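You operate a simulated robot arm through the tools that you are given. There is no shell and no other tool.

The job below is to be done with a simulated robot arm. You get a single attempt, and the scene is never put back.

TASK
Pack the tan roll on the divider in the brown carton.
Fine: fit the divider first, seat the roll on it, then shut both flaps; leave the other roll.
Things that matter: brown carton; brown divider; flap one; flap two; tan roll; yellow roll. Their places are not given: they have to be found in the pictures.

The check looks at the end state, three seconds after you hand in, the way a careful person would. Anything else that was tipped, shoved, dropped, spilled or broken makes it a failure.

THE ROBOT
A 6-joint arm with a two-finger parallel gripper, fixed in place. Base frame: the origin is at the foot of the arm, x ahead of it, y to its left, z up; the work surface is at about z = 0. Readings come in m, rad, newtons and seconds.
With the tool pointing down near the work surface it reaches from about 0.24 to 0.58 m from the base axis. Its first joint turns from -2.897 to 2.897 rad. Payload 1.5 kg.
The tool frame sits at the grasp point between the pads (the TCP): z along the fingers, y along the line on which they close. The tips reach 0.03 m beyond it. Largest opening 0.08 m; finger width 0.017, thickness 0.012; the body of the gripper, 0.04 by 0.082 m, starts 0.08 m behind the TCP.
Orientation is told as [roll, pitch, yaw] about the base's x, y, z axes, in that order, counted from this pose: with the fingers straight down and closing along the base's y, the tool's x points along the base's -x, its y along +y and its z along -z.

THE INTERFACE
- The arm moves only by the tool arm_command. Its argument "commands" is text: rows parted by semicolons, each of 7 numbers parted by spaces: the shift along the tool's x, y, z in m, then the turn, a rotation vector about the tool's x, y, z in rad, then the closure in counts, from 0 (fully open) to 255 (shut). In form: dx dy dz rx ry rz gripper; .... A call has 1 to 20 rows; each row is the pose to reach, as a shift and turn from the pose commanded when the call began, along the tool's axes at that moment. Rows are played at 5 a second. More than 0.05 m and 0.15 rad between two rows, or a gripper value outside its range, and nothing of the call is played. Where a pose cannot be reached the arm comes as near as it can. A force on the tool above 50 N (or 10 N above the force at the start of the call, whichever is more), or a blocked arm, ends the call early, and 0.2 s more pass. The fingers move at their own pace (about 0.072 m/s each) and stop on an object; they squeeze with about 38 N. The grip force told is the motor's: it shows also when the fingers shut on nothing. Time passes only in rows, and 0.2 s behind the last, so rows that repeat a pose let the fingers close. It gives the time, the measured TCP pose, the force on the tool (base axes), the opening and the grip force at its end, in the units of the frame above (readings bear some noise), with the torque about the TCP (base axes, N m) and any sound that the robot's microphone picked up.
- Cameras (640 x 400 px; columns grow to the right, rows downward): "scene" is fixed at [0.0507, 0.4987, 0.8238]; the picture's right is [-0.47, -0.88, 0.00], its down [-0.70, 0.38, -0.60] and it looks along [0.53, -0.28, -0.80] (base axes); focal length 290 px, centre (320, 200). "wrist" rides on the gripper at [0.072, -0.007, -0.122] in the tool frame; the picture's right is [0.09, 1.00, 0.00], its down [-0.84, 0.08, -0.54] and it looks along [-0.54, 0.05, 0.84] (tool axes); focal length 238 px, centre (320, 200).
- get_image(camera): a new picture of that camera. It takes no simulated time.
- measure_at(camera, pixels): there is no depth. For up to 12 entries [column, row, z] of the newest picture of that camera ("zoom" is the newest enlarged one), the place [x, y] in the base frame at which the ray of that pixel passes the height z, good to about 0.003 m. It takes no simulated time.
- inspect(camera, box): a new picture of the part [left, top, right, bottom] of that camera's present view, enlarged. It takes no simulated time.
- sign_off(): hands the job in; it is judged then, once.

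Unless the task says otherwise, let go and move clear before handing in.

The tools are called after ">>>" by a JSON object that holds its "fn" and its "kwargs". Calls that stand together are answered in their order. arm_command: Moves the arm, as the interface text tells. Its arguments: {"type":"object","properties":{"commands":{"type":"string"}},"required":["commands"]} The other tools are called the same way: get_image (camera) takes a picture; measure_at (camera, pixels) gives the place at which the rays of pixels pass given heights; inspect (camera, box) takes an enlarged picture of a part of a camera's view; sign_off () hands the job in.

At the start:

```text
time: 0.0
eef_pos: [0.3271, 0.1382, 0.4292]
tool_rot: [0.001, 0.0, 0.001]
contact_force: [-0.1, -0.2, -0.3]
wrist_torque: [0.0, 0.03, 0.0]
opening: 0.08
grasp_force: 0.1
```

scene: 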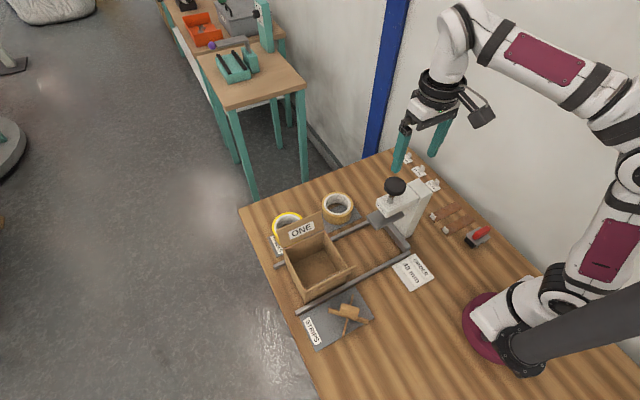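
wrist: 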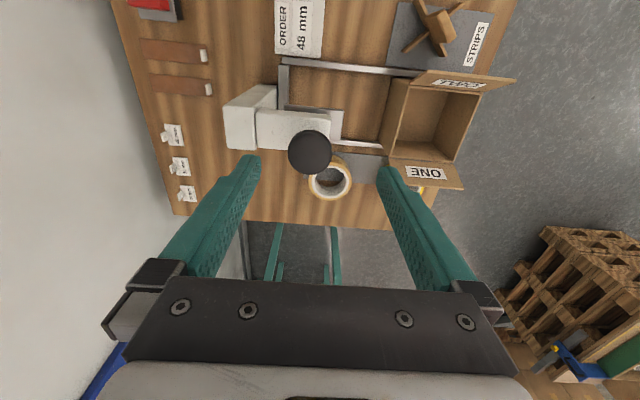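

The scene picture shows the open carton near (315,262), two rolls near (288,225) and (337,207), and a cross-shaped brown part near (350,315) on a "STRIPS" mat. I will enlarge these areas before moving.

>>> {"fn": "inspect", "kwargs": {"camera": "scene", "box": [240, 170, 400, 270]}}

>>> {"fn": "inspect", "kwargs": {"camera": "scene", "box": [260, 250, 420, 350]}}

>>> {"fn": "inspect", "kwargs": {"camera": "wrist", "box": [360, 0, 520, 100]}}

>>> {"fn": "inspect", "kwargs": {"camera": "wrist", "box": [220, 60, 480, 222]}}

```text
4.00 times, centred on (320, 220) of scene
```

zoom: 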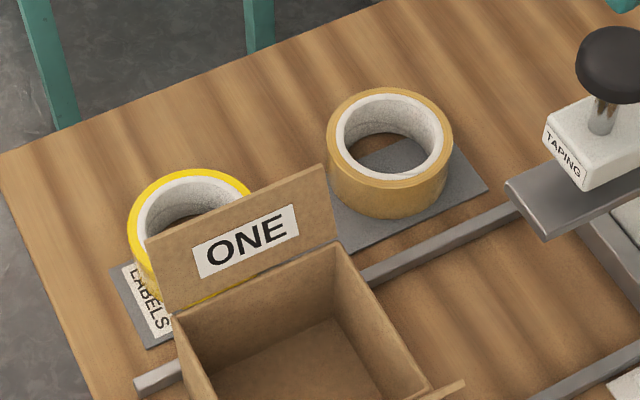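

```text
4.00 times, centred on (340, 300) of scene
```

zoom: 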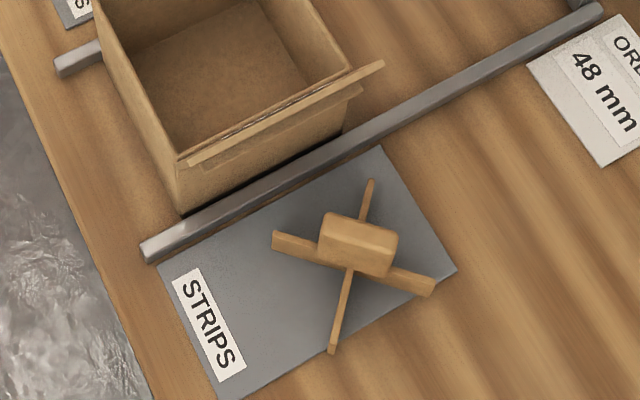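

```text
4.00 times, centred on (440, 50) of wrist
```

zoom: 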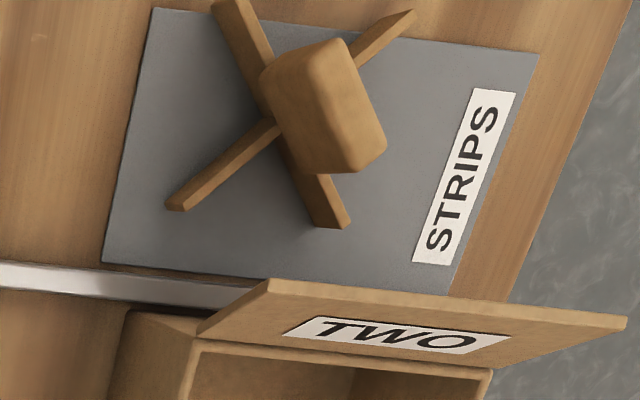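

```text
2.46 times, centred on (350, 141) of wrist
```

zoom: 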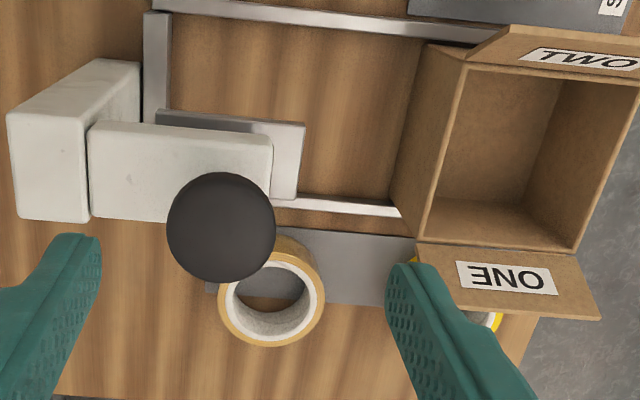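

The tan roll (337,207) stands flat on a grey mat, and the divider is a cross of strips with a block on top. The carton has flap ONE on the far side and flap TWO on the near side. I'll measure these features next.

>>> {"fn": "measure_at", "kwargs": {"camera": "scene", "pixels": [[321.75, 207.5, 0.05], [353.25, 207.5, 0.05], [337.5, 192, 0.05], [337.5, 217, 0.05], [337.5, 224.5, 0.0], [326, 220, 0.0], [349.5, 219, 0.0], [337.5, 204.5, 0.04], [337.5, 204.5, 0.05], [361.75, 217, 0.0], [271.5, 257, 0.0], [267, 237, 0.0]]}}

>>> {"fn": "measure_at", "kwargs": {"camera": "wrist", "pixels": [[311, 182, 0.0], [352, 180, 0.0], [330, 200, 0.0], [330, 161, 0.05], [331, 178, 0.05], [426, 15, 0.0], [434, 23, 0.03], [391, 80, 0.08], [406, 82, 0.1], [483, 85, 0.1], [460, 162, 0.1], [390, 157, 0.1]]}}

```text
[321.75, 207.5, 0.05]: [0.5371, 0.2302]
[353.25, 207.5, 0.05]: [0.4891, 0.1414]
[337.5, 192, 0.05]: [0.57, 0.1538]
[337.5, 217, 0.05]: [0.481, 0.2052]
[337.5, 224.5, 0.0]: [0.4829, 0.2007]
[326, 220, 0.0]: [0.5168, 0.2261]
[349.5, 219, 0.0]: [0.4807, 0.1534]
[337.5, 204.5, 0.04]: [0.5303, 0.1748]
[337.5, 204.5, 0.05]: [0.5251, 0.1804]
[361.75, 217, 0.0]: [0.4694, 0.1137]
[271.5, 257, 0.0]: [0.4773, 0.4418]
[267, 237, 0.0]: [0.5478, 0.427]
```

```text
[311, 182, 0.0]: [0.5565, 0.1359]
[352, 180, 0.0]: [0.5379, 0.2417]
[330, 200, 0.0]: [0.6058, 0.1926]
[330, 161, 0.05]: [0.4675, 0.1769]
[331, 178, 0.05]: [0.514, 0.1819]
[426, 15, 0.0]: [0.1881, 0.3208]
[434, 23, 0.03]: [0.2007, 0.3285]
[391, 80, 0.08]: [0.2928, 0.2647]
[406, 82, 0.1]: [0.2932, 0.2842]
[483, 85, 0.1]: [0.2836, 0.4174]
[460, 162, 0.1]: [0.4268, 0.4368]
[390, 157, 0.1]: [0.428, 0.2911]
```

The tan roll centre is near (0.525, 0.185), the carton spans about x 0.29–0.43 and y 0.29–0.43, and the divider is near (0.20, 0.325). I'll move the wrist camera over the divider and carton for a closer look.

>>> {"fn": "arm_command", "kwargs": {"commands": "0.011 0.032 0.02 0 0 0 0; 0.022 0.064 0.04 0 0 0 0; 0.033 0.096 0.06 0 0 0 0; 0.044 0.128 0.08 0 0 0 0; 0.055 0.16 0.1 0 0 0 0; 0.067 0.192 0.129 0 0 0 0; 0.067 0.192 0.129 0 0 0 0"}}

>>> {"fn": "get_image", "kwargs": {"camera": "wrist"}}

>>> {"fn": "get_image", "kwargs": {"camera": "scene"}}

```text
time: 1.6
eef_pos: [0.2595, 0.3308, 0.2988]
tool_rot: [0.001, 0.0, -0.001]
contact_force: [-0.2, -0.1, 0.0]
wrist_torque: [-0.01, -0.02, 0.01]
opening: 0.0801
grasp_force: 0.1
```

```text
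taken
```

wrist: 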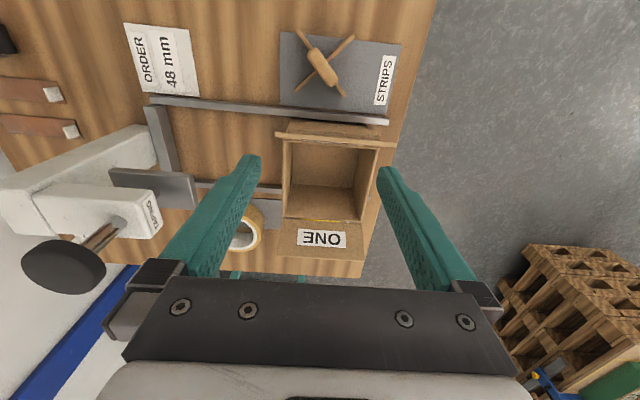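

```text
taken
```

scene: 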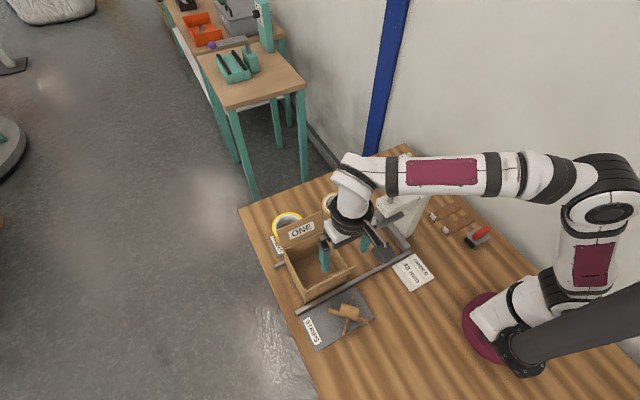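

The carton is now at about (325,175) and the divider at about (322,65) in the wrist picture. I'll enlarge both.

>>> {"fn": "inspect", "kwargs": {"camera": "wrist", "box": [270, 20, 410, 108]}}

>>> {"fn": "measure_at", "kwargs": {"camera": "zoom", "pixels": [[320, 200, 0.0], [0, 0, 0.0], [640, 400, 0.0]]}}

>>> {"fn": "inspect", "kwargs": {"camera": "wrist", "box": [250, 100, 410, 200]}}

```text
4.55 times, centred on (340, 64) of wrist
```

zoom: 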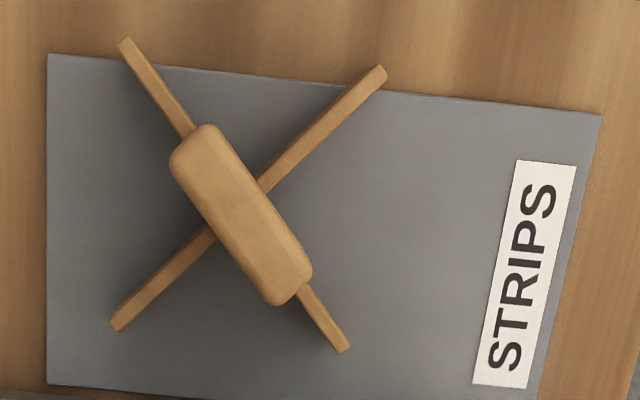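

```text
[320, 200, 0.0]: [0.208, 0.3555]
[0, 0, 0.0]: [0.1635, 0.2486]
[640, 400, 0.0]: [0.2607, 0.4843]
```

```text
4.00 times, centred on (330, 150) of wrist
```

zoom: 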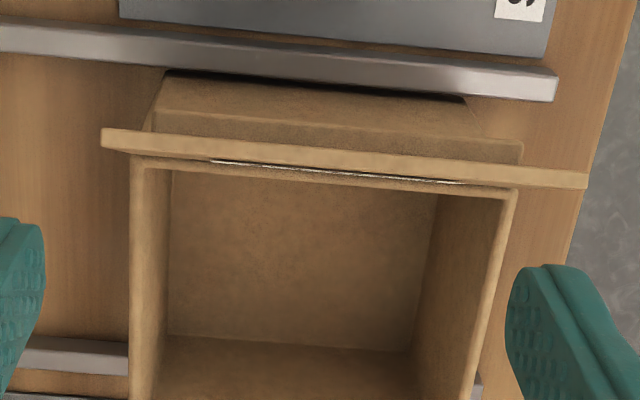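

The divider's block runs parallel to one strip and the cross sits skewed on the mat. I'll measure the same points in both cameras to work out the heights.

>>> {"fn": "measure_at", "kwargs": {"camera": "wrist", "pixels": [[296.7, 29.2, 0.0], [296.7, 29.2, 0.02], [345.1, 97.0, 0.0], [345.1, 97.0, 0.02], [353.6, 35.4, 0.0], [353.6, 35.4, 0.02], [294.9, 91.9, 0.0], [294.9, 91.9, 0.02], [322.6, 67.3, 0.03], [322.6, 67.3, 0.05], [311.4, 51.5, 0.04], [334.1, 83.8, 0.04]]}}

>>> {"fn": "measure_at", "kwargs": {"camera": "scene", "pixels": [[352.5, 295.5, 0.0], [352.5, 295.5, 0.02], [343.5, 337.5, 0.0], [343.5, 337.5, 0.02], [329, 310, 0.0], [329, 310, 0.02], [367.5, 321.5, 0.0], [367.5, 321.5, 0.02], [350, 307, 0.03], [350, 307, 0.05], [341, 303.5, 0.04], [359, 310, 0.04]]}}

```text
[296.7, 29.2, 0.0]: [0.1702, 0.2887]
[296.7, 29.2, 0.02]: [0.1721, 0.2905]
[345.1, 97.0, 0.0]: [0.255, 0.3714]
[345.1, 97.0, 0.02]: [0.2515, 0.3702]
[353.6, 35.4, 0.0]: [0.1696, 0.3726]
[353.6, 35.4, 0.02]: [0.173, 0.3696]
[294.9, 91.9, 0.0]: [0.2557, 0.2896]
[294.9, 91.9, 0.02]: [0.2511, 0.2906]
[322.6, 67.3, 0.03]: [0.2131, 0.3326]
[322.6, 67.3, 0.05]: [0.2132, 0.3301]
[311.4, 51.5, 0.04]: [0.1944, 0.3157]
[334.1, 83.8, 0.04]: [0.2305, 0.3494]
```

```text
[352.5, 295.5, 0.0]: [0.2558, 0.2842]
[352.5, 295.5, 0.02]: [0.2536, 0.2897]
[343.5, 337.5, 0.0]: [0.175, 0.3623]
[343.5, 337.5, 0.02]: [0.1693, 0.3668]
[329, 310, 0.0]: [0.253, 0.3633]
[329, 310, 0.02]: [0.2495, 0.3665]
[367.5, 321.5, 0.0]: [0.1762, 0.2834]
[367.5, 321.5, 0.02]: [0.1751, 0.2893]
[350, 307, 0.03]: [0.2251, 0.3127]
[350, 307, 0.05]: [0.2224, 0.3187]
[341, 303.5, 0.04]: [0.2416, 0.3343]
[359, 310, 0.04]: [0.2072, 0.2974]
```

Both cameras agree that the strip ends form a square (x 0.172–0.252, y 0.290–0.370) with tops near z 0.02, centred at (0.212, 0.330), so the cross lies along the diagonals. Next I'll measure the carton rim and floor corners.

>>> {"fn": "inspect", "kwargs": {"camera": "scene", "box": [265, 205, 361, 265]}}

>>> {"fn": "inspect", "kwargs": {"camera": "scene", "box": [275, 245, 371, 305]}}

>>> {"fn": "inspect", "kwargs": {"camera": "wrist", "box": [250, 160, 410, 260]}}

>>> {"fn": "measure_at", "kwargs": {"camera": "wrist", "pixels": [[282.5, 140, 0.08], [282.5, 140, 0.1], [378.75, 147.5, 0.08], [378.75, 147.5, 0.1], [292, 184, 0.0], [353, 187, 0.0], [361, 219, 0.08], [361, 219, 0.1], [283, 216, 0.08], [283, 216, 0.1]]}}

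>>> {"fn": "measure_at", "kwargs": {"camera": "scene", "pixels": [[305, 303.25, 0.0], [305, 290, 0.06], [305, 290, 0.08], [305, 290, 0.1]]}}

```text
6.67 times, centred on (313, 235) of scene
```

zoom: 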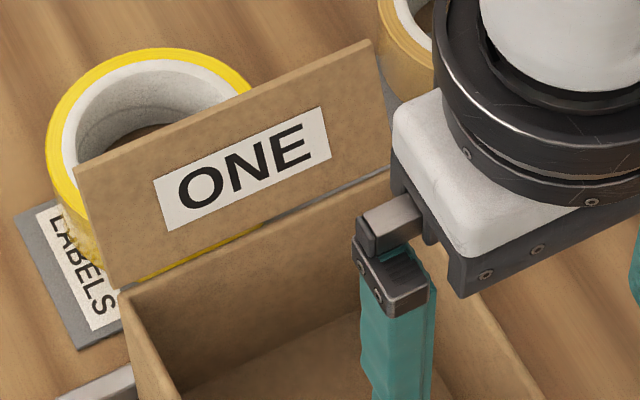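

```text
6.67 times, centred on (323, 275) of scene
```

zoom: 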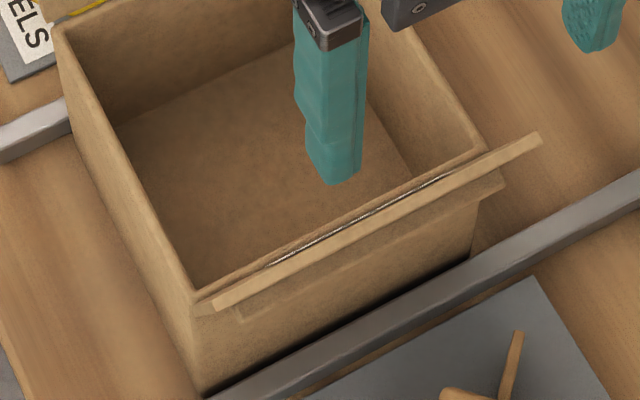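

```text
4.00 times, centred on (330, 210) of wrist
```

zoom: 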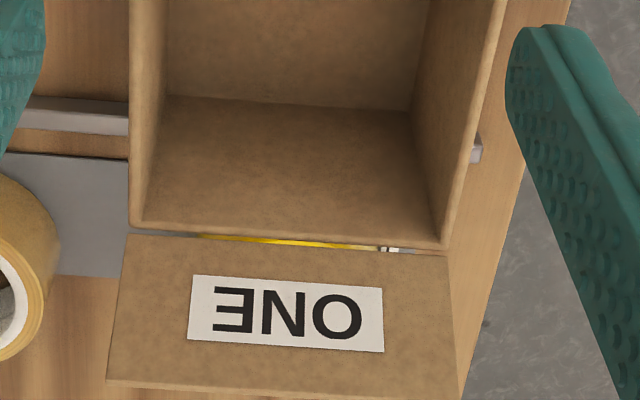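

```text
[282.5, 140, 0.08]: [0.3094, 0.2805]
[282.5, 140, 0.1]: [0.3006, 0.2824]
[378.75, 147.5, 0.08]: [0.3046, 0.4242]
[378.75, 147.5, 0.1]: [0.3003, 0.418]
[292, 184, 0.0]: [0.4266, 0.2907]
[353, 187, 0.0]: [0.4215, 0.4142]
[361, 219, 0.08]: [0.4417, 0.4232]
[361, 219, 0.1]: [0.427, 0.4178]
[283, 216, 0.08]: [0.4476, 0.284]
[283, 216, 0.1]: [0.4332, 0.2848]
```

```text
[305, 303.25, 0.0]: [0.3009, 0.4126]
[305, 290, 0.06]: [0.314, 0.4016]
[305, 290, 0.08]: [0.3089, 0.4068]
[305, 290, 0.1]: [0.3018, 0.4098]
```

The carton's outer rim at z 0.1 spans about x 0.300–0.430 and y 0.283–0.417, with flap TWO on the near side and flap ONE on the far side. I'll move the camera above the carton to get the interior and the flap angles more exactly.

>>> {"fn": "arm_command", "kwargs": {"commands": "-0.03 0.007 -0.01 0 0 0 0; -0.06 0.013 -0.015 0 0 0 0; -0.09 0.02 -0.02 0 0 0 0; -0.12 0.026 -0.02 0 0 0 0; -0.12 0.026 -0.02 0 0 0 0"}}

>>> {"fn": "get_image", "kwargs": {"camera": "wrist"}}

>>> {"fn": "inspect", "kwargs": {"camera": "wrist", "box": [240, 20, 400, 120]}}

>>> {"fn": "get_image", "kwargs": {"camera": "scene"}}

```text
time: 2.8
eef_pos: [0.379, 0.356, 0.3186]
tool_rot: [-0.001, 0.001, 0.0]
contact_force: [0.3, -0.3, -0.6]
wrist_torque: [-0.01, 0.0, -0.01]
opening: 0.0798
grasp_force: 0.0
```

```text
taken
```

wrist: 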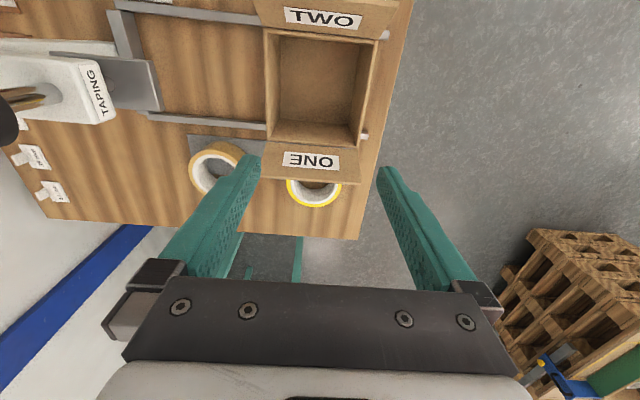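

```text
4.00 times, centred on (320, 70) of wrist
```

zoom: 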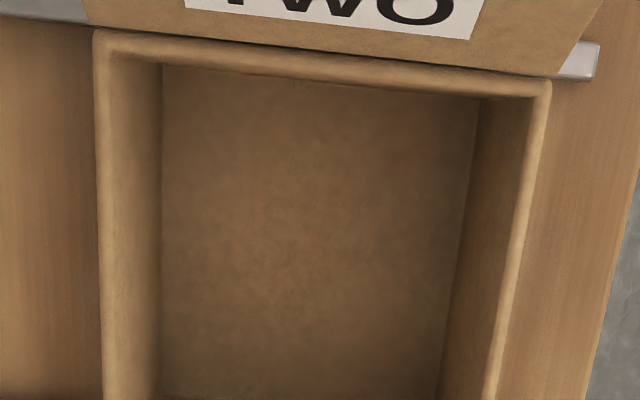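

```text
taken
```

scene: 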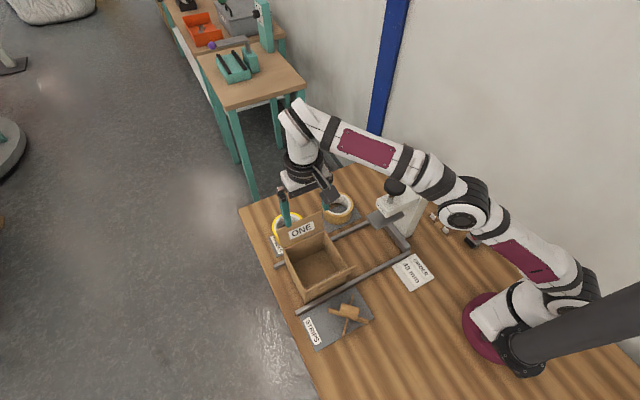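

The camera now looks nearly straight into the carton (rim corners near (264,27), (378,40)). I'll enlarge the far half and then measure the rim and floor corners.

>>> {"fn": "inspect", "kwargs": {"camera": "wrist", "box": [240, 100, 400, 200]}}

>>> {"fn": "inspect", "kwargs": {"camera": "wrist", "box": [240, 0, 400, 100]}}

>>> {"fn": "measure_at", "kwargs": {"camera": "wrist", "pixels": [[263.75, 27.5, 0.1], [377.75, 40, 0.1], [267, 33.25, 0.1], [372.5, 44.25, 0.1], [280.75, 36.25, 0.0], [359.5, 44.5, 0.0], [265, 141, 0.1], [359, 146, 0.1], [276, 121, 0.0], [349, 126, 0.0]]}}

```text
4.00 times, centred on (320, 150) of wrist
```

zoom: 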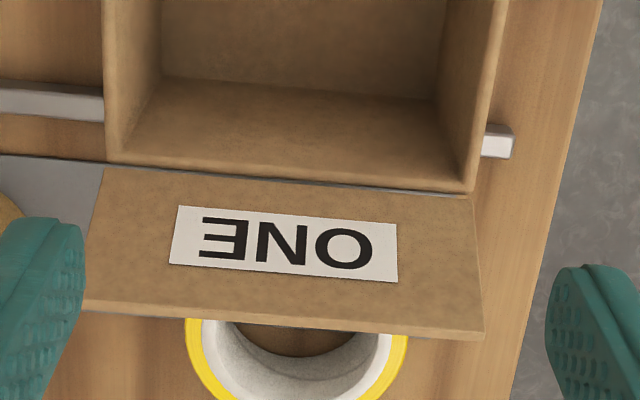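

```text
4.00 times, centred on (320, 50) of wrist
```

zoom: 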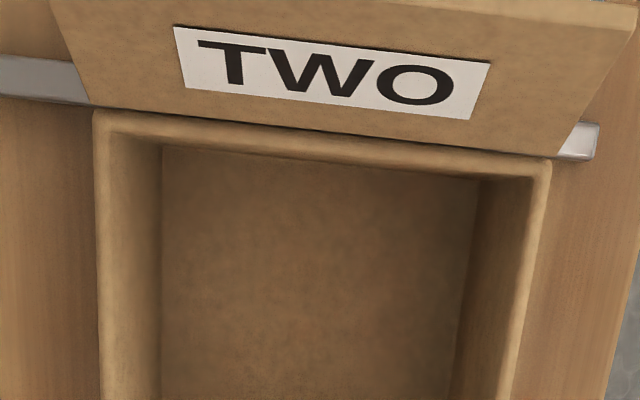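

```text
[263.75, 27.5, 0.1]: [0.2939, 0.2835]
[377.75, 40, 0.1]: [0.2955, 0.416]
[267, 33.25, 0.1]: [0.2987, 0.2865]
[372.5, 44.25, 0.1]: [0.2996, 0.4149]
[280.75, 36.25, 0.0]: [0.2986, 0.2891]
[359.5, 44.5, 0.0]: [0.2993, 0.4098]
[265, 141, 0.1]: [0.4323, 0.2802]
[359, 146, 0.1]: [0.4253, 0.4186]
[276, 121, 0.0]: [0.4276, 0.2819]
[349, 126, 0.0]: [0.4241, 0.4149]
```

The carton interior is about x 0.300–0.425, y 0.288–0.412, with its centre near (0.3625, 0.350). Both flaps lean outward to about z 0.154. I'll go over the divider with the tool yawed 45° to close across its block, and look again.

>>> {"fn": "arm_command", "kwargs": {"commands": "0.03 -0.005 0 0 0 -0.13 0; 0.06 -0.01 0.01 0 0 -0.26 0; 0.09 -0.015 0.02 0 0 -0.39 0; 0.12 -0.02 0.04 0 0 -0.52 0; 0.15 -0.024 0.07 0 0 -0.65 0; 0.167 -0.026 0.1 0 0 -0.785 0; 0.167 -0.026 0.12 0 0 -0.785 0; 0.167 -0.026 0.12 0 0 -0.785 0"}}

>>> {"fn": "get_image", "kwargs": {"camera": "wrist"}}

>>> {"fn": "get_image", "kwargs": {"camera": "scene"}}

```text
time: 4.6
eef_pos: [0.212, 0.3322, 0.2006]
tool_rot: [-0.001, 0.001, 0.785]
contact_force: [-0.2, 0.2, 0.5]
wrist_torque: [0.0, -0.04, -0.01]
opening: 0.0801
grasp_force: 0.0
```

```text
taken
```

wrist: 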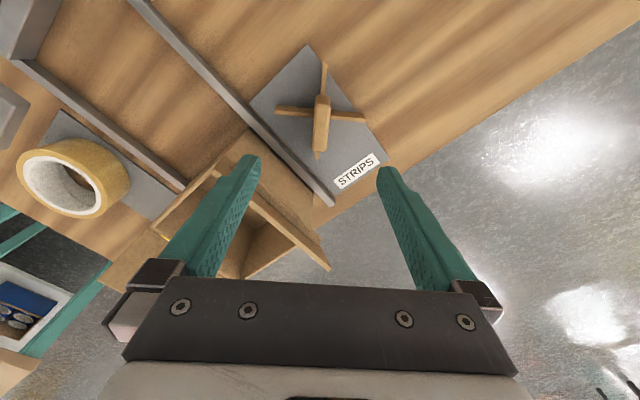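

```text
taken
```

scene: 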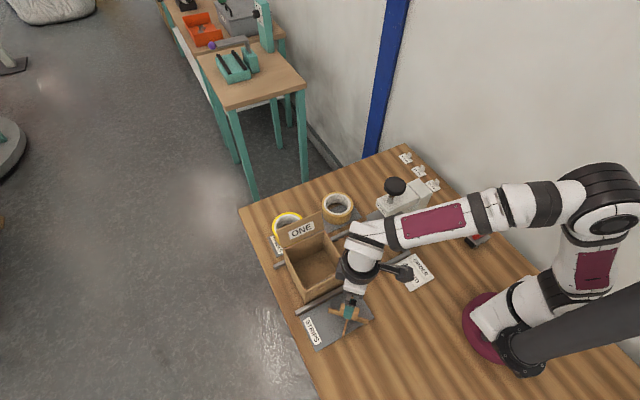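

The divider's block is at about (321,125) in the wrist picture, lined up with the tool's x axis and centred between the fingers. I'll enlarge it to get its dimensions.

>>> {"fn": "inspect", "kwargs": {"camera": "wrist", "box": [250, 50, 394, 140]}}

>>> {"fn": "inspect", "kwargs": {"camera": "wrist", "box": [272, 80, 368, 170]}}

>>> {"fn": "inspect", "kwargs": {"camera": "scene", "box": [310, 280, 390, 330]}}

```text
4.44 times, centred on (322, 95) of wrist
```

zoom: 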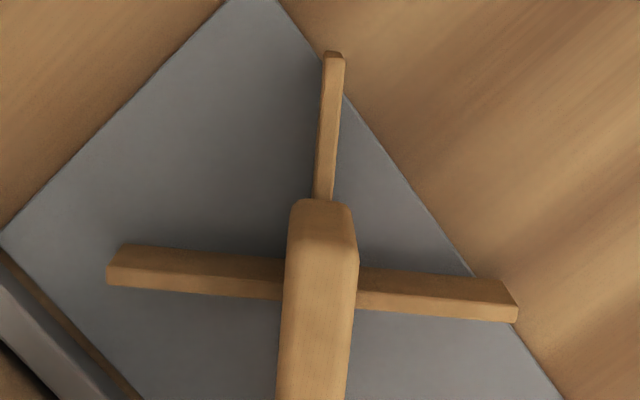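

```text
4.44 times, centred on (320, 125) of wrist
```

zoom: 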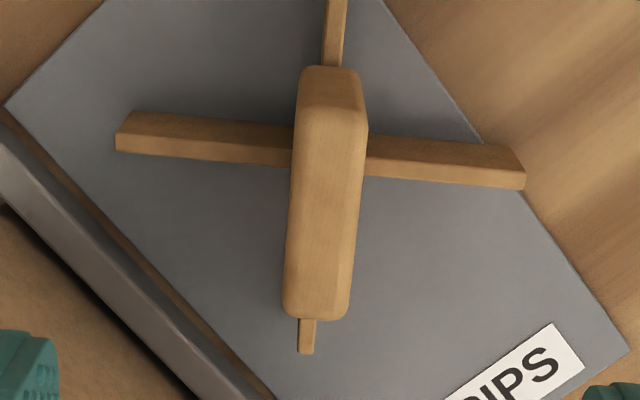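

```text
8.00 times, centred on (350, 305) of scene
```

zoom: 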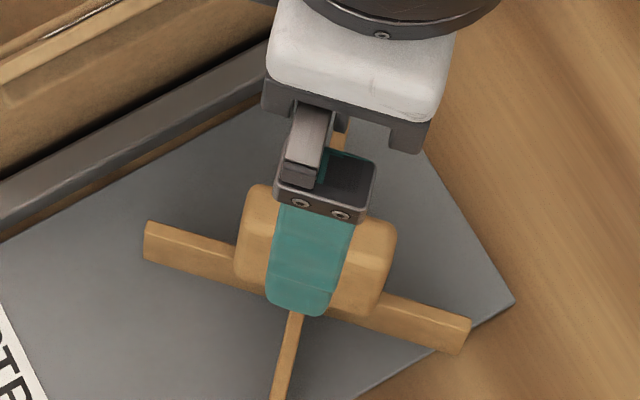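

The block is about 0.046 × 0.015 m with its top near z 0.077, the strips reach about z 0.02, and it is centred between the fingers. I'll lower to TCP z 0.057, which keeps the tips just above the strips.

>>> {"fn": "arm_command", "kwargs": {"commands": "0 0 0.035 0 0 0 0; 0 0 0.07 0 0 0 0; 0 0 0.1 0 0 0 0; 0 0 0.125 0 0 0 0; 0 0 0.1435 0 0 0 0; 0 0 0.1435 0 0 0 0"}}

>>> {"fn": "get_image", "kwargs": {"camera": "wrist"}}

>>> {"fn": "inspect", "kwargs": {"camera": "scene", "box": [310, 280, 390, 330]}}

```text
time: 5.8
eef_pos: [0.2117, 0.3315, 0.0626]
tool_rot: [0.002, -0.002, 0.782]
contact_force: [-4.2, -6.4, 25.5]
wrist_torque: [-0.41, 0.04, -0.06]
opening: 0.0799
grasp_force: 0.0
stopped in row 6: the force on the tool passed its limit at 101 N (the readings are from after the stop); the commanded pose is now the measured one
```

```text
taken
```

wrist: 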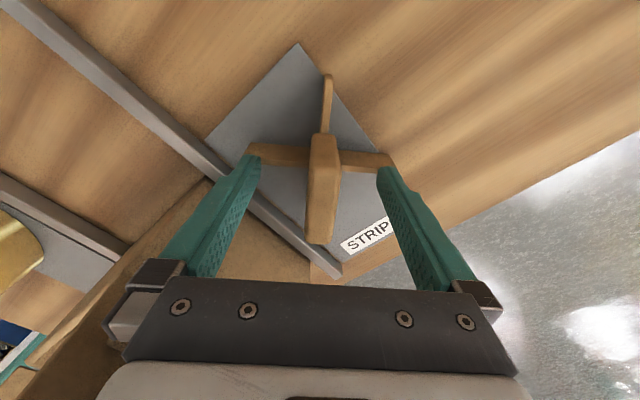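

```text
8.00 times, centred on (350, 305) of scene
```

zoom: 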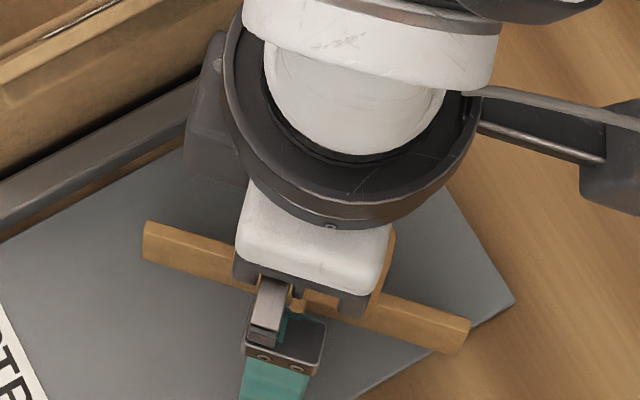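

The tips met the cross strips at TCP z 0.0626, so the strip tops are at about z 0.032, higher than I estimated. I'll back up 6 mm to unload and check the divider before gripping.

>>> {"fn": "arm_command", "kwargs": {"commands": "0 0 -0.003 0 0 0 0; 0 0 -0.006 0 0 0 0; 0 0 -0.006 0 0 0 0"}}

>>> {"fn": "get_image", "kwargs": {"camera": "wrist"}}

>>> {"fn": "inspect", "kwargs": {"camera": "wrist", "box": [240, 60, 400, 250]}}

```text
time: 6.6
eef_pos: [0.2116, 0.3294, 0.0681]
tool_rot: [0.0, 0.0, 0.783]
contact_force: [0.1, -0.7, 0.0]
wrist_torque: [0.0, 0.04, -0.01]
opening: 0.0798
grasp_force: 0.0
```

```text
taken
```

wrist: 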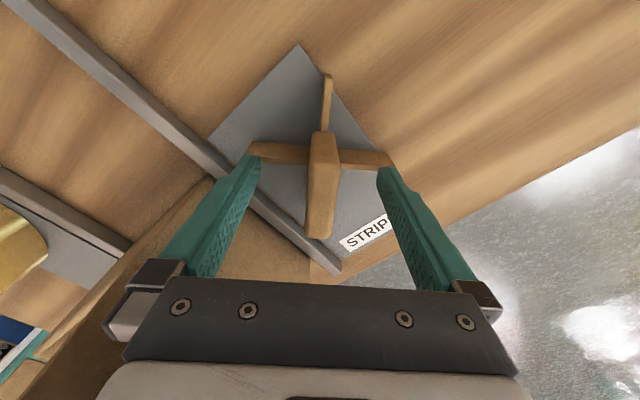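

```text
2.11 times, centred on (320, 155) of wrist
```

zoom: 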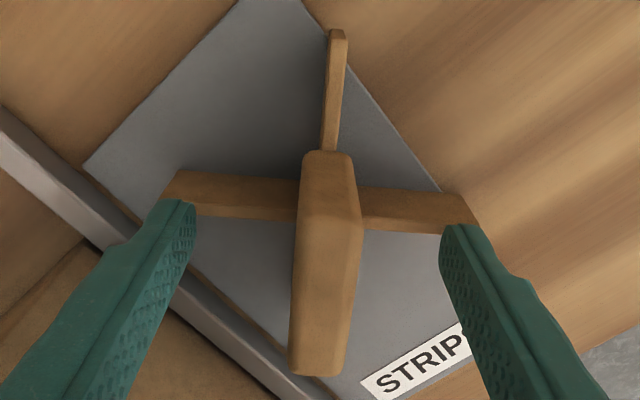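

The divider looks undisturbed and is centred between the fingers, with its block about 3 mm ahead of the tool centre. I'll shift 3 mm and close on the block.

>>> {"fn": "arm_command", "kwargs": {"commands": "-0.003 0 0 0 0 0 0; -0.003 0 0 0 0 0 255; -0.003 0 0 0 0 0 255; -0.003 0 0 0 0 0 255; -0.003 0 0 0 0 0 255; -0.003 0 0 0 0 0 255"}}

>>> {"fn": "get_image", "kwargs": {"camera": "wrist"}}

```text
time: 8.0
eef_pos: [0.214, 0.3327, 0.0682]
tool_rot: [0.002, -0.002, 0.782]
contact_force: [0.2, -0.1, -0.5]
wrist_torque: [-0.01, -0.06, 0.0]
opening: 0.015
grasp_force: 30.9
```

```text
taken
```

wrist: 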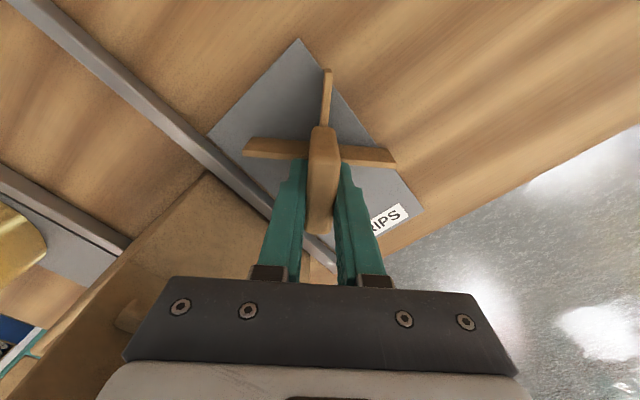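

The grip is firm at 0.015 m opening. I'll enlarge the view to see where the divider's centre lies relative to the tool before lifting.

>>> {"fn": "inspect", "kwargs": {"camera": "wrist", "box": [230, 50, 410, 162]}}

>>> {"fn": "measure_at", "kwargs": {"camera": "wrist", "pixels": [[327, 70, 0.03], [243, 150, 0.03], [396, 163, 0.03], [246, 140, 0.03], [393, 149, 0.03]]}}

```text
3.56 times, centred on (320, 106) of wrist
```

zoom: 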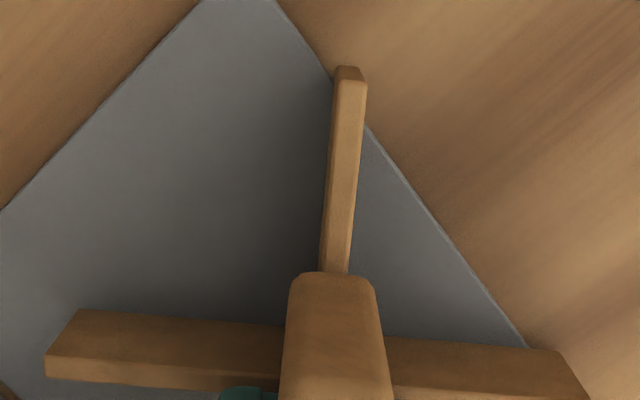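

```text
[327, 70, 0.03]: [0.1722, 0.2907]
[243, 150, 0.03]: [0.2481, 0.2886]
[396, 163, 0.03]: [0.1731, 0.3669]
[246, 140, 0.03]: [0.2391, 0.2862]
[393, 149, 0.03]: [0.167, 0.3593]
```

The divider's centre is about 4 mm on the camera side of the TCP, so I'll aim the TCP at (0.365, 0.3525) to centre it in the carton. I'll lift well above the flaps and move over the carton.

>>> {"fn": "arm_command", "kwargs": {"commands": "0 0 -0.02 0 0 0 255; 0 0 -0.06 0 0 0 255; 0 0 -0.1 0 0 0 255; 0 0 -0.145 0 0 0 255; 0 0 -0.19 0 0 0 255; -0.0303 -0.0231 -0.19 0 0 0 255; -0.0606 -0.0462 -0.19 0 0 0 255; -0.0908 -0.0692 -0.19 0 0 0 255; -0.1211 -0.0923 -0.19 0 0 0 255; -0.1211 -0.0923 -0.19 0 0 0 255; -0.1211 -0.0923 -0.19 0 0 0 255"}}

>>> {"fn": "get_image", "kwargs": {"camera": "wrist"}}

>>> {"fn": "get_image", "kwargs": {"camera": "scene"}}

```text
time: 10.4
eef_pos: [0.3643, 0.3535, 0.2574]
tool_rot: [0.002, 0.0, 0.783]
contact_force: [-0.4, -0.3, 0.4]
wrist_torque: [0.01, 0.02, -0.01]
opening: 0.0152
grasp_force: 31.0
```

```text
taken
```

wrist: 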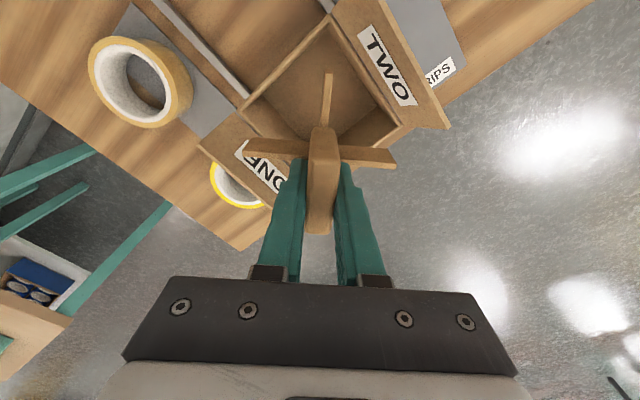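

```text
taken
```

scene: 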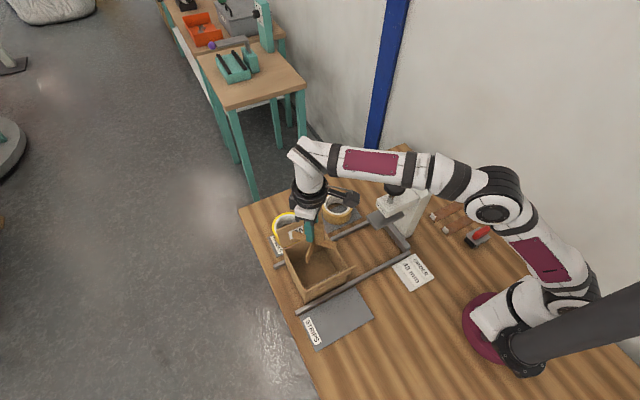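

The divider hangs level over the carton. I'll verify the rim corners seen in this view ((333,17), (240,107), (401,125)) before lowering.

>>> {"fn": "inspect", "kwargs": {"camera": "wrist", "box": [220, 0, 460, 150]}}

>>> {"fn": "measure_at", "kwargs": {"camera": "wrist", "pixels": [[332, 15, 0.1], [240, 107, 0.1], [401, 125, 0.1], [326, 34, 0.0]]}}

```text
2.67 times, centred on (340, 75) of wrist
```

zoom: 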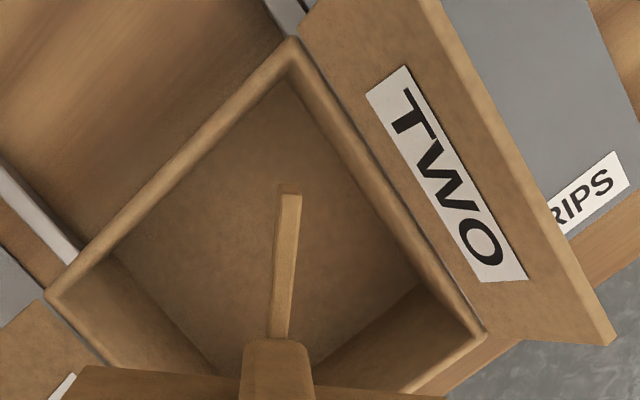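

```text
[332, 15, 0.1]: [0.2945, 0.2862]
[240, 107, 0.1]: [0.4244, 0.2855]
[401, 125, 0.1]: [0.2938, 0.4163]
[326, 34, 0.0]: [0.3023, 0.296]
```

The rim centre comes out at (0.361, 0.350), which matches the planned position. I'll lower the divider into the carton, stopping short of the floor.

>>> {"fn": "arm_command", "kwargs": {"commands": "0 0 0.035 0 0 0 255; 0 0 0.07 0 0 0 255; 0 0 0.105 0 0 0 255; 0 0 0.135 0 0 0 255; 0 0 0.16 0 0 0 255; 0 0 0.175 0 0 0 255; 0 0 0.175 0 0 0 255"}}

>>> {"fn": "get_image", "kwargs": {"camera": "wrist"}}

>>> {"fn": "inspect", "kwargs": {"camera": "scene", "box": [260, 190, 404, 310]}}

```text
time: 12.0
eef_pos: [0.3648, 0.3534, 0.0821]
tool_rot: [0.003, -0.001, 0.783]
contact_force: [-0.2, 0.2, -0.2]
wrist_torque: [0.0, 0.04, -0.01]
opening: 0.015
grasp_force: 30.6
```

```text
taken
```

wrist: 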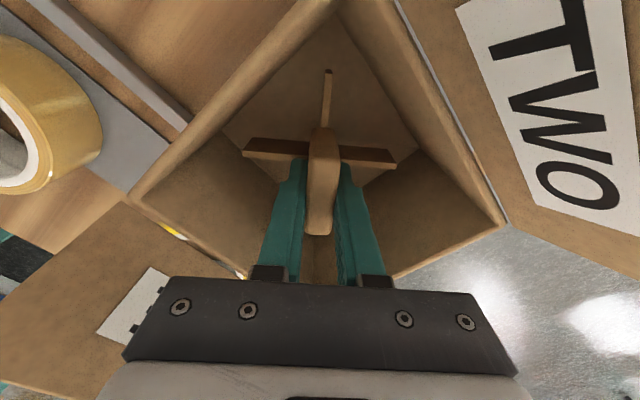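

```text
3.33 times, centred on (332, 250) of scene
```

zoom: 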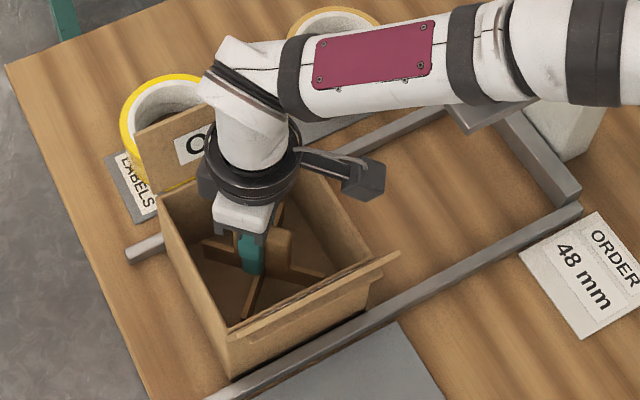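

The divider is inside and clear of the walls, with the strip ends near (243,150) and (396,160) in open space. I'll lower it the last few millimetres in small steps.

>>> {"fn": "arm_command", "kwargs": {"commands": "0 0 0.003 0 0 0 255; 0 0 0.006 0 0 0 255; 0 0 0.008 0 0 0 255; 0 0 0.009 0 0 0 255; 0 0 0.009 0 0 0 255"}}

```text
time: 13.2
eef_pos: [0.3665, 0.3526, 0.0744]
tool_rot: [0.002, -0.002, 0.781]
contact_force: [-0.1, -0.3, -0.9]
wrist_torque: [0.02, 0.02, 0.01]
opening: 0.0151
grasp_force: 31.0
```

No contact at z 0.0744 yet, so I'll continue in 1 mm steps.

>>> {"fn": "arm_command", "kwargs": {"commands": "0 0 0.001 0 0 0 255; 0 0 0.002 0 0 0 255; 0 0 0.003 0 0 0 255; 0 0 0.003 0 0 0 255"}}

```text
time: 14.2
eef_pos: [0.3638, 0.354, 0.0706]
tool_rot: [0.002, -0.002, 0.781]
contact_force: [0.5, -0.2, -1.0]
wrist_torque: [-0.03, 0.0, -0.01]
opening: 0.0152
grasp_force: 31.3
```

Still no contact at z 0.0706; I'll go on 1 mm at a time.

>>> {"fn": "arm_command", "kwargs": {"commands": "0 0 0.001 0 0 0 255; 0 0 0.001 0 0 0 255"}}

>>> {"fn": "arm_command", "kwargs": {"commands": "0 0 0.001 0 0 0 255; 0 0 0.001 0 0 0 255"}}

>>> {"fn": "inspect", "kwargs": {"camera": "scene", "box": [280, 230, 360, 305]}}

```text
time: 14.8
eef_pos: [0.3644, 0.3524, 0.069]
tool_rot: [0.002, -0.002, 0.781]
contact_force: [0.5, -0.6, 0.1]
wrist_torque: [-0.04, -0.05, 0.0]
opening: 0.0147
grasp_force: 31.2
```

```text
time: 15.4
eef_pos: [0.3651, 0.3539, 0.069]
tool_rot: [0.002, -0.002, 0.782]
contact_force: [-2.0, -3.8, 17.5]
wrist_torque: [-0.34, 0.23, 0.0]
opening: 0.0151
grasp_force: 31.3
```

```text
5.33 times, centred on (320, 268) of scene
```

zoom: 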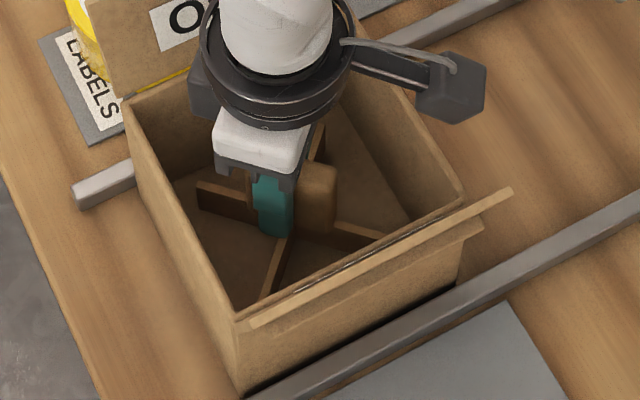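

The divider is on the carton floor (17.5 N at z 0.069). I'll release with a moderate opening and rise straight up.

>>> {"fn": "arm_command", "kwargs": {"commands": "0 0 -0.001 0 0 0 120; 0 0 -0.001 0 0 0 120; 0 0 -0.001 0 0 0 120; 0 0 -0.02 0 0 0 120; 0 0 -0.06 0 0 0 120; 0 0 -0.1 0 0 0 120; 0 0 -0.14 0 0 0 120; 0 0 -0.18 0 0 0 120; 0 0 -0.18 0 0 0 120"}}

>>> {"fn": "get_image", "kwargs": {"camera": "wrist"}}

>>> {"fn": "inspect", "kwargs": {"camera": "wrist", "box": [220, 0, 460, 150]}}

>>> {"fn": "get_image", "kwargs": {"camera": "scene"}}

```text
time: 17.4
eef_pos: [0.3656, 0.3526, 0.2504]
tool_rot: [0.0, -0.002, 0.78]
contact_force: [-0.1, -0.2, 0.2]
wrist_torque: [0.0, 0.0, -0.02]
opening: 0.0424
grasp_force: 0.1
```

```text
taken
```

wrist: 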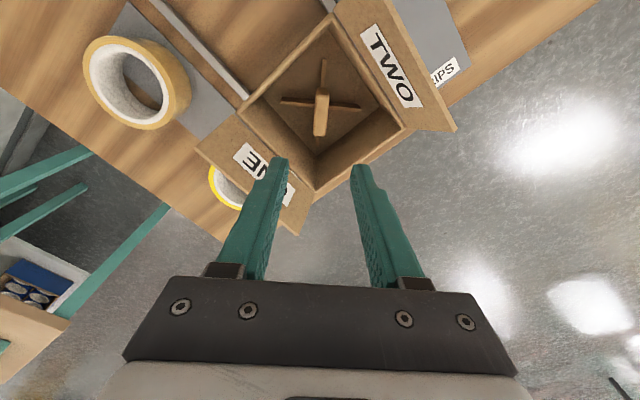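

```text
2.67 times, centred on (340, 75) of wrist
```

zoom: 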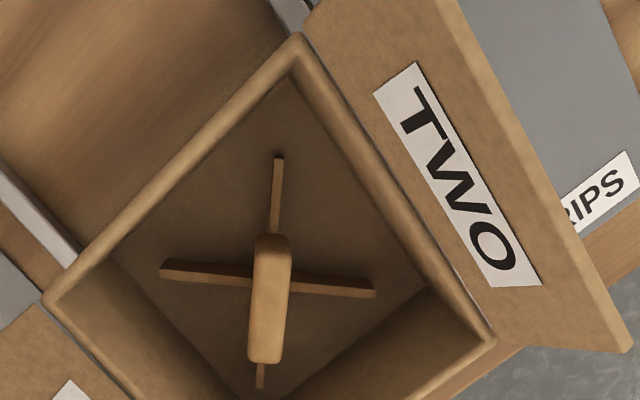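

```text
taken
```

scene: 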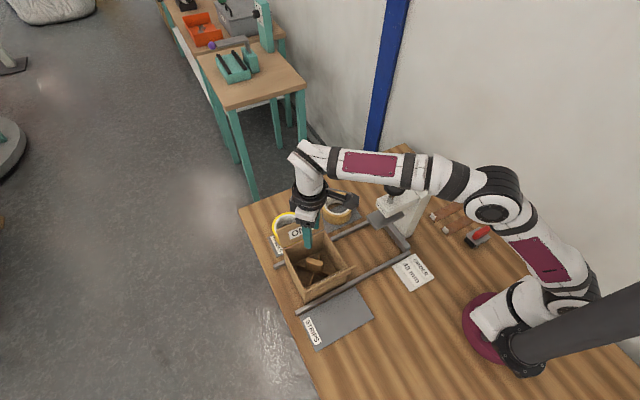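

The divider stands flat in the carton with free space all round (ends at zoom (278,158), (160,270), (375,293)). I'll measure where its centre ended up, and the tan roll's rim, from this view.

>>> {"fn": "measure_at", "kwargs": {"camera": "zoom", "pixels": [[278, 163, 0.033], [161, 270, 0.033], [375, 293, 0.033], [260, 388, 0.033], [272, 248, 0.08], [264, 355, 0.08]]}}

>>> {"fn": "inspect", "kwargs": {"camera": "wrist", "box": [60, 10, 220, 150]}}

>>> {"fn": "measure_at", "kwargs": {"camera": "wrist", "pixels": [[83, 80, 0.05], [180, 100, 0.05], [130, 36, 0.05], [140, 130, 0.05], [98, 80, 0.05], [164, 85, 0.05]]}}

```text
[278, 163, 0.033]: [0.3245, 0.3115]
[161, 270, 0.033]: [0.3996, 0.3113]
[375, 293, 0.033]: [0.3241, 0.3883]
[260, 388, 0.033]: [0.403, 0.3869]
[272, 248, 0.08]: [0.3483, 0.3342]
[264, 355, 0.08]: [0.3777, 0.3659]
```

```text
2.86 times, centred on (140, 80) of wrist
```

zoom: 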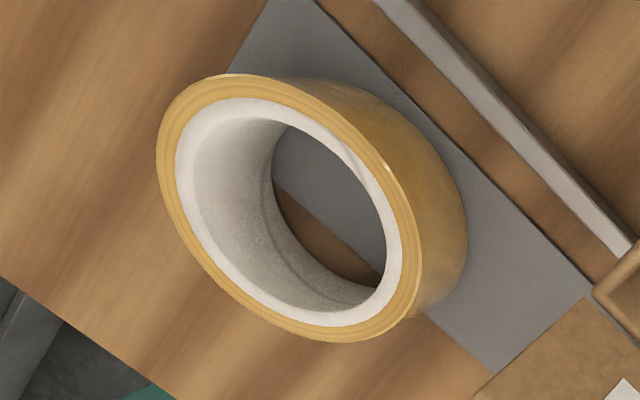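

```text
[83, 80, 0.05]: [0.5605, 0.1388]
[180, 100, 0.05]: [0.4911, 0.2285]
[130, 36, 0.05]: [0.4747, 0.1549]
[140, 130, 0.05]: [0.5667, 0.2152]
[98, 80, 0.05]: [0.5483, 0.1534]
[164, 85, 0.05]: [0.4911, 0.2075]
```

The divider's centre is at (0.363, 0.350) and it stands level. The taping head is tall (knob near (0.366, 0.125) up to about z 0.28), so I'll approach the tan roll's carton-facing side in stages, checking the forearm clearance.

>>> {"fn": "arm_command", "kwargs": {"commands": "0.002 -0.0374 -0.01 0 0 0 60; 0.004 -0.0747 -0.01 0 0 0 60; 0.006 -0.1121 -0.01 0 0 0 60; 0.008 -0.1494 -0.01 0 0 0 60; 0.0097 -0.1868 -0.01 0 0 0 60; 0.0097 -0.1868 -0.01 0 0 0 60"}}

>>> {"fn": "get_image", "kwargs": {"camera": "wrist"}}

>>> {"fn": "get_image", "kwargs": {"camera": "scene"}}

```text
time: 18.8
eef_pos: [0.4907, 0.2136, 0.2579]
tool_rot: [0.0, 0.0, 0.781]
contact_force: [0.1, -0.3, -0.2]
wrist_torque: [0.03, 0.03, -0.03]
opening: 0.0612
grasp_force: 0.0
```

```text
taken
```

wrist: 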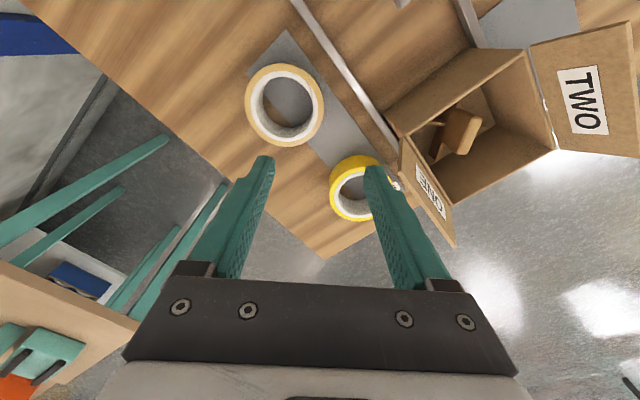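

```text
taken
```

scene: 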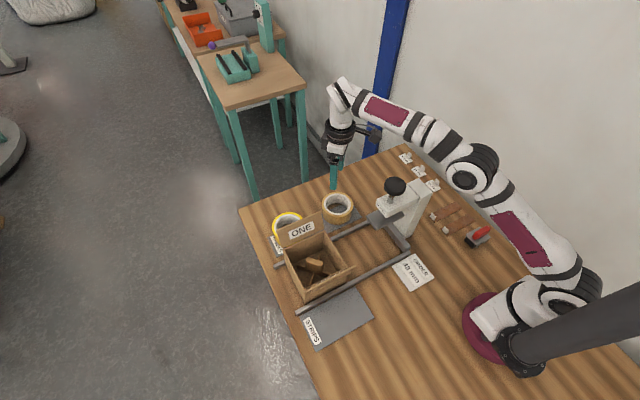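

From here the tan roll is at about (285,105) and the forearm passes well above the taping head. I'll enlarge both views and measure the roll.

>>> {"fn": "inspect", "kwargs": {"camera": "wrist", "box": [225, 50, 345, 160]}}

>>> {"fn": "inspect", "kwargs": {"camera": "scene", "box": [300, 60, 500, 260]}}

>>> {"fn": "measure_at", "kwargs": {"camera": "wrist", "pixels": [[245, 100, 0.05], [325, 108, 0.05], [282, 63, 0.05], [285, 147, 0.05], [262, 103, 0.05], [312, 106, 0.05], [283, 104, 0.05]]}}

```text
3.64 times, centred on (285, 105) of wrist
```

zoom: 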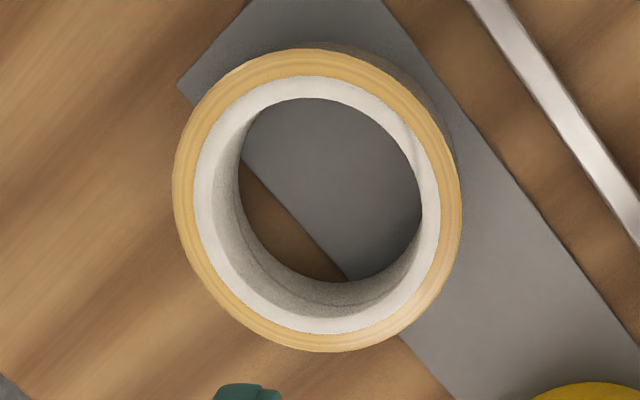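

```text
2.00 times, centred on (400, 160) of scene
```

zoom: 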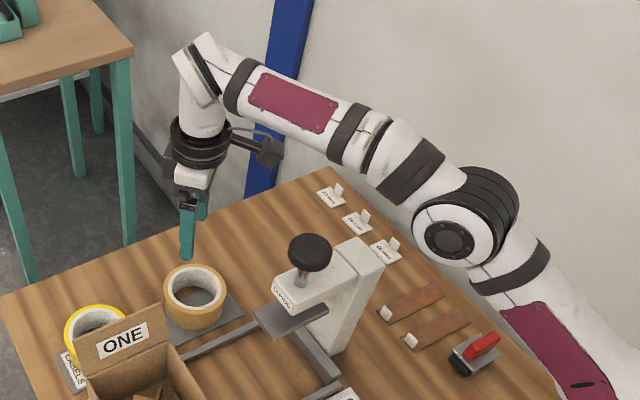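

```text
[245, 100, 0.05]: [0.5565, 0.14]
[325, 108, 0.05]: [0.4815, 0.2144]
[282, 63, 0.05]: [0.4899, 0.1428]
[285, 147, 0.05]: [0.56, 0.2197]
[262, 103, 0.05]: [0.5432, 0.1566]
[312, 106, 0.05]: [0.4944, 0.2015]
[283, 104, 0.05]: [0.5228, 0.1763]
```

The roll's top is near z 0.049 with an outer diameter of about 0.104, a wall of about 0.015, and its centre near (0.522, 0.179). I'll check the rail line and then come down part way with the opening at about 0.05.

>>> {"fn": "measure_at", "kwargs": {"camera": "wrist", "pixels": [[329, 50, 0.015], [373, 116, 0.015], [341, 50, 0.015], [388, 116, 0.015]]}}

>>> {"fn": "arm_command", "kwargs": {"commands": "0 0 0.04 0 0 0 96; 0 0 0.08 0 0 0 96; 0 0 0.12 0 0 0 96; 0 0 0.135 0 0 0 96; 0 0 0.135 0 0 0 96"}}

>>> {"fn": "get_image", "kwargs": {"camera": "wrist"}}

>>> {"fn": "inspect", "kwargs": {"camera": "scene", "box": [300, 80, 500, 280]}}

```text
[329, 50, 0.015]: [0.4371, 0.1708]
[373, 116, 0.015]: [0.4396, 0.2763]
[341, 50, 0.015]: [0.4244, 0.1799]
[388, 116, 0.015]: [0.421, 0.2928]
```

```text
time: 20.0
eef_pos: [0.4899, 0.2139, 0.1236]
tool_rot: [0.0, -0.002, 0.783]
contact_force: [0.5, 0.9, -0.2]
wrist_torque: [0.01, 0.02, -0.01]
opening: 0.0498
grasp_force: 0.1
```

```text
taken
```

wrist: 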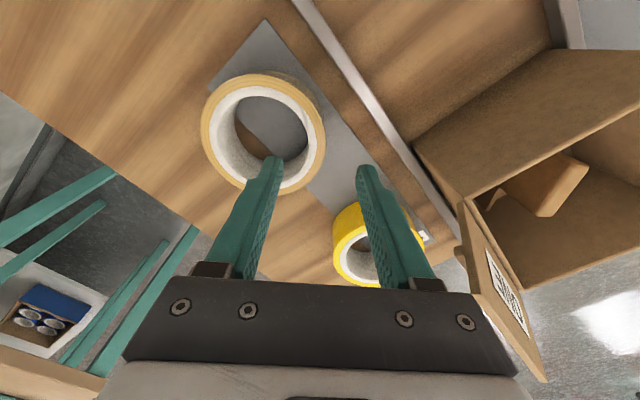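

```text
2.00 times, centred on (400, 180) of scene
```

zoom: 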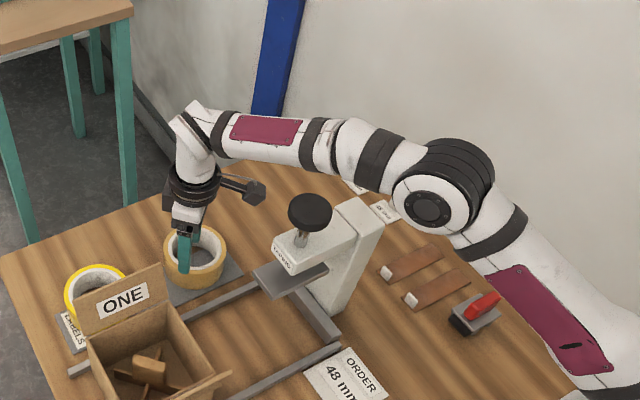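

The forearm stays well above the taping knob, and the rail lies at x 0.424–0.438, clear of the outer finger. I'll enlarge the roll between the fingers to refine its centre.

>>> {"fn": "inspect", "kwargs": {"camera": "wrist", "box": [190, 60, 350, 200]}}

>>> {"fn": "measure_at", "kwargs": {"camera": "wrist", "pixels": [[200, 128, 0.049], [325, 143, 0.049], [258, 74, 0.049], [268, 195, 0.049], [215, 130, 0.049], [308, 138, 0.049], [262, 87, 0.049]]}}

```text
2.86 times, centred on (270, 130) of wrist
```

zoom: 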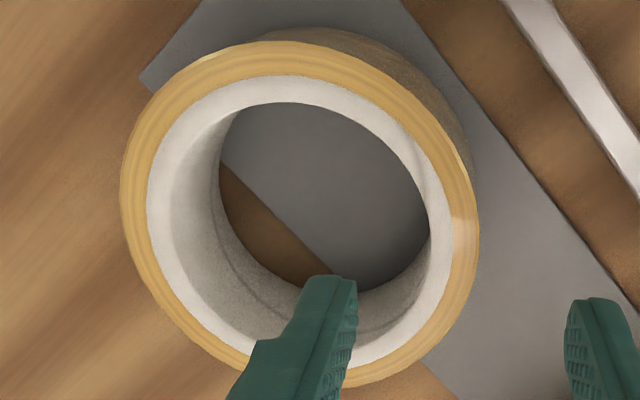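

```text
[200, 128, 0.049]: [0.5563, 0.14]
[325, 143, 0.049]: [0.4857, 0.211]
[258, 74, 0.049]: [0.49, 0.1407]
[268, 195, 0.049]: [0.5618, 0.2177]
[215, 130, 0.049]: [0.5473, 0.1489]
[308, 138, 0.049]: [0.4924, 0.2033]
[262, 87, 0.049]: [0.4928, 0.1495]
```

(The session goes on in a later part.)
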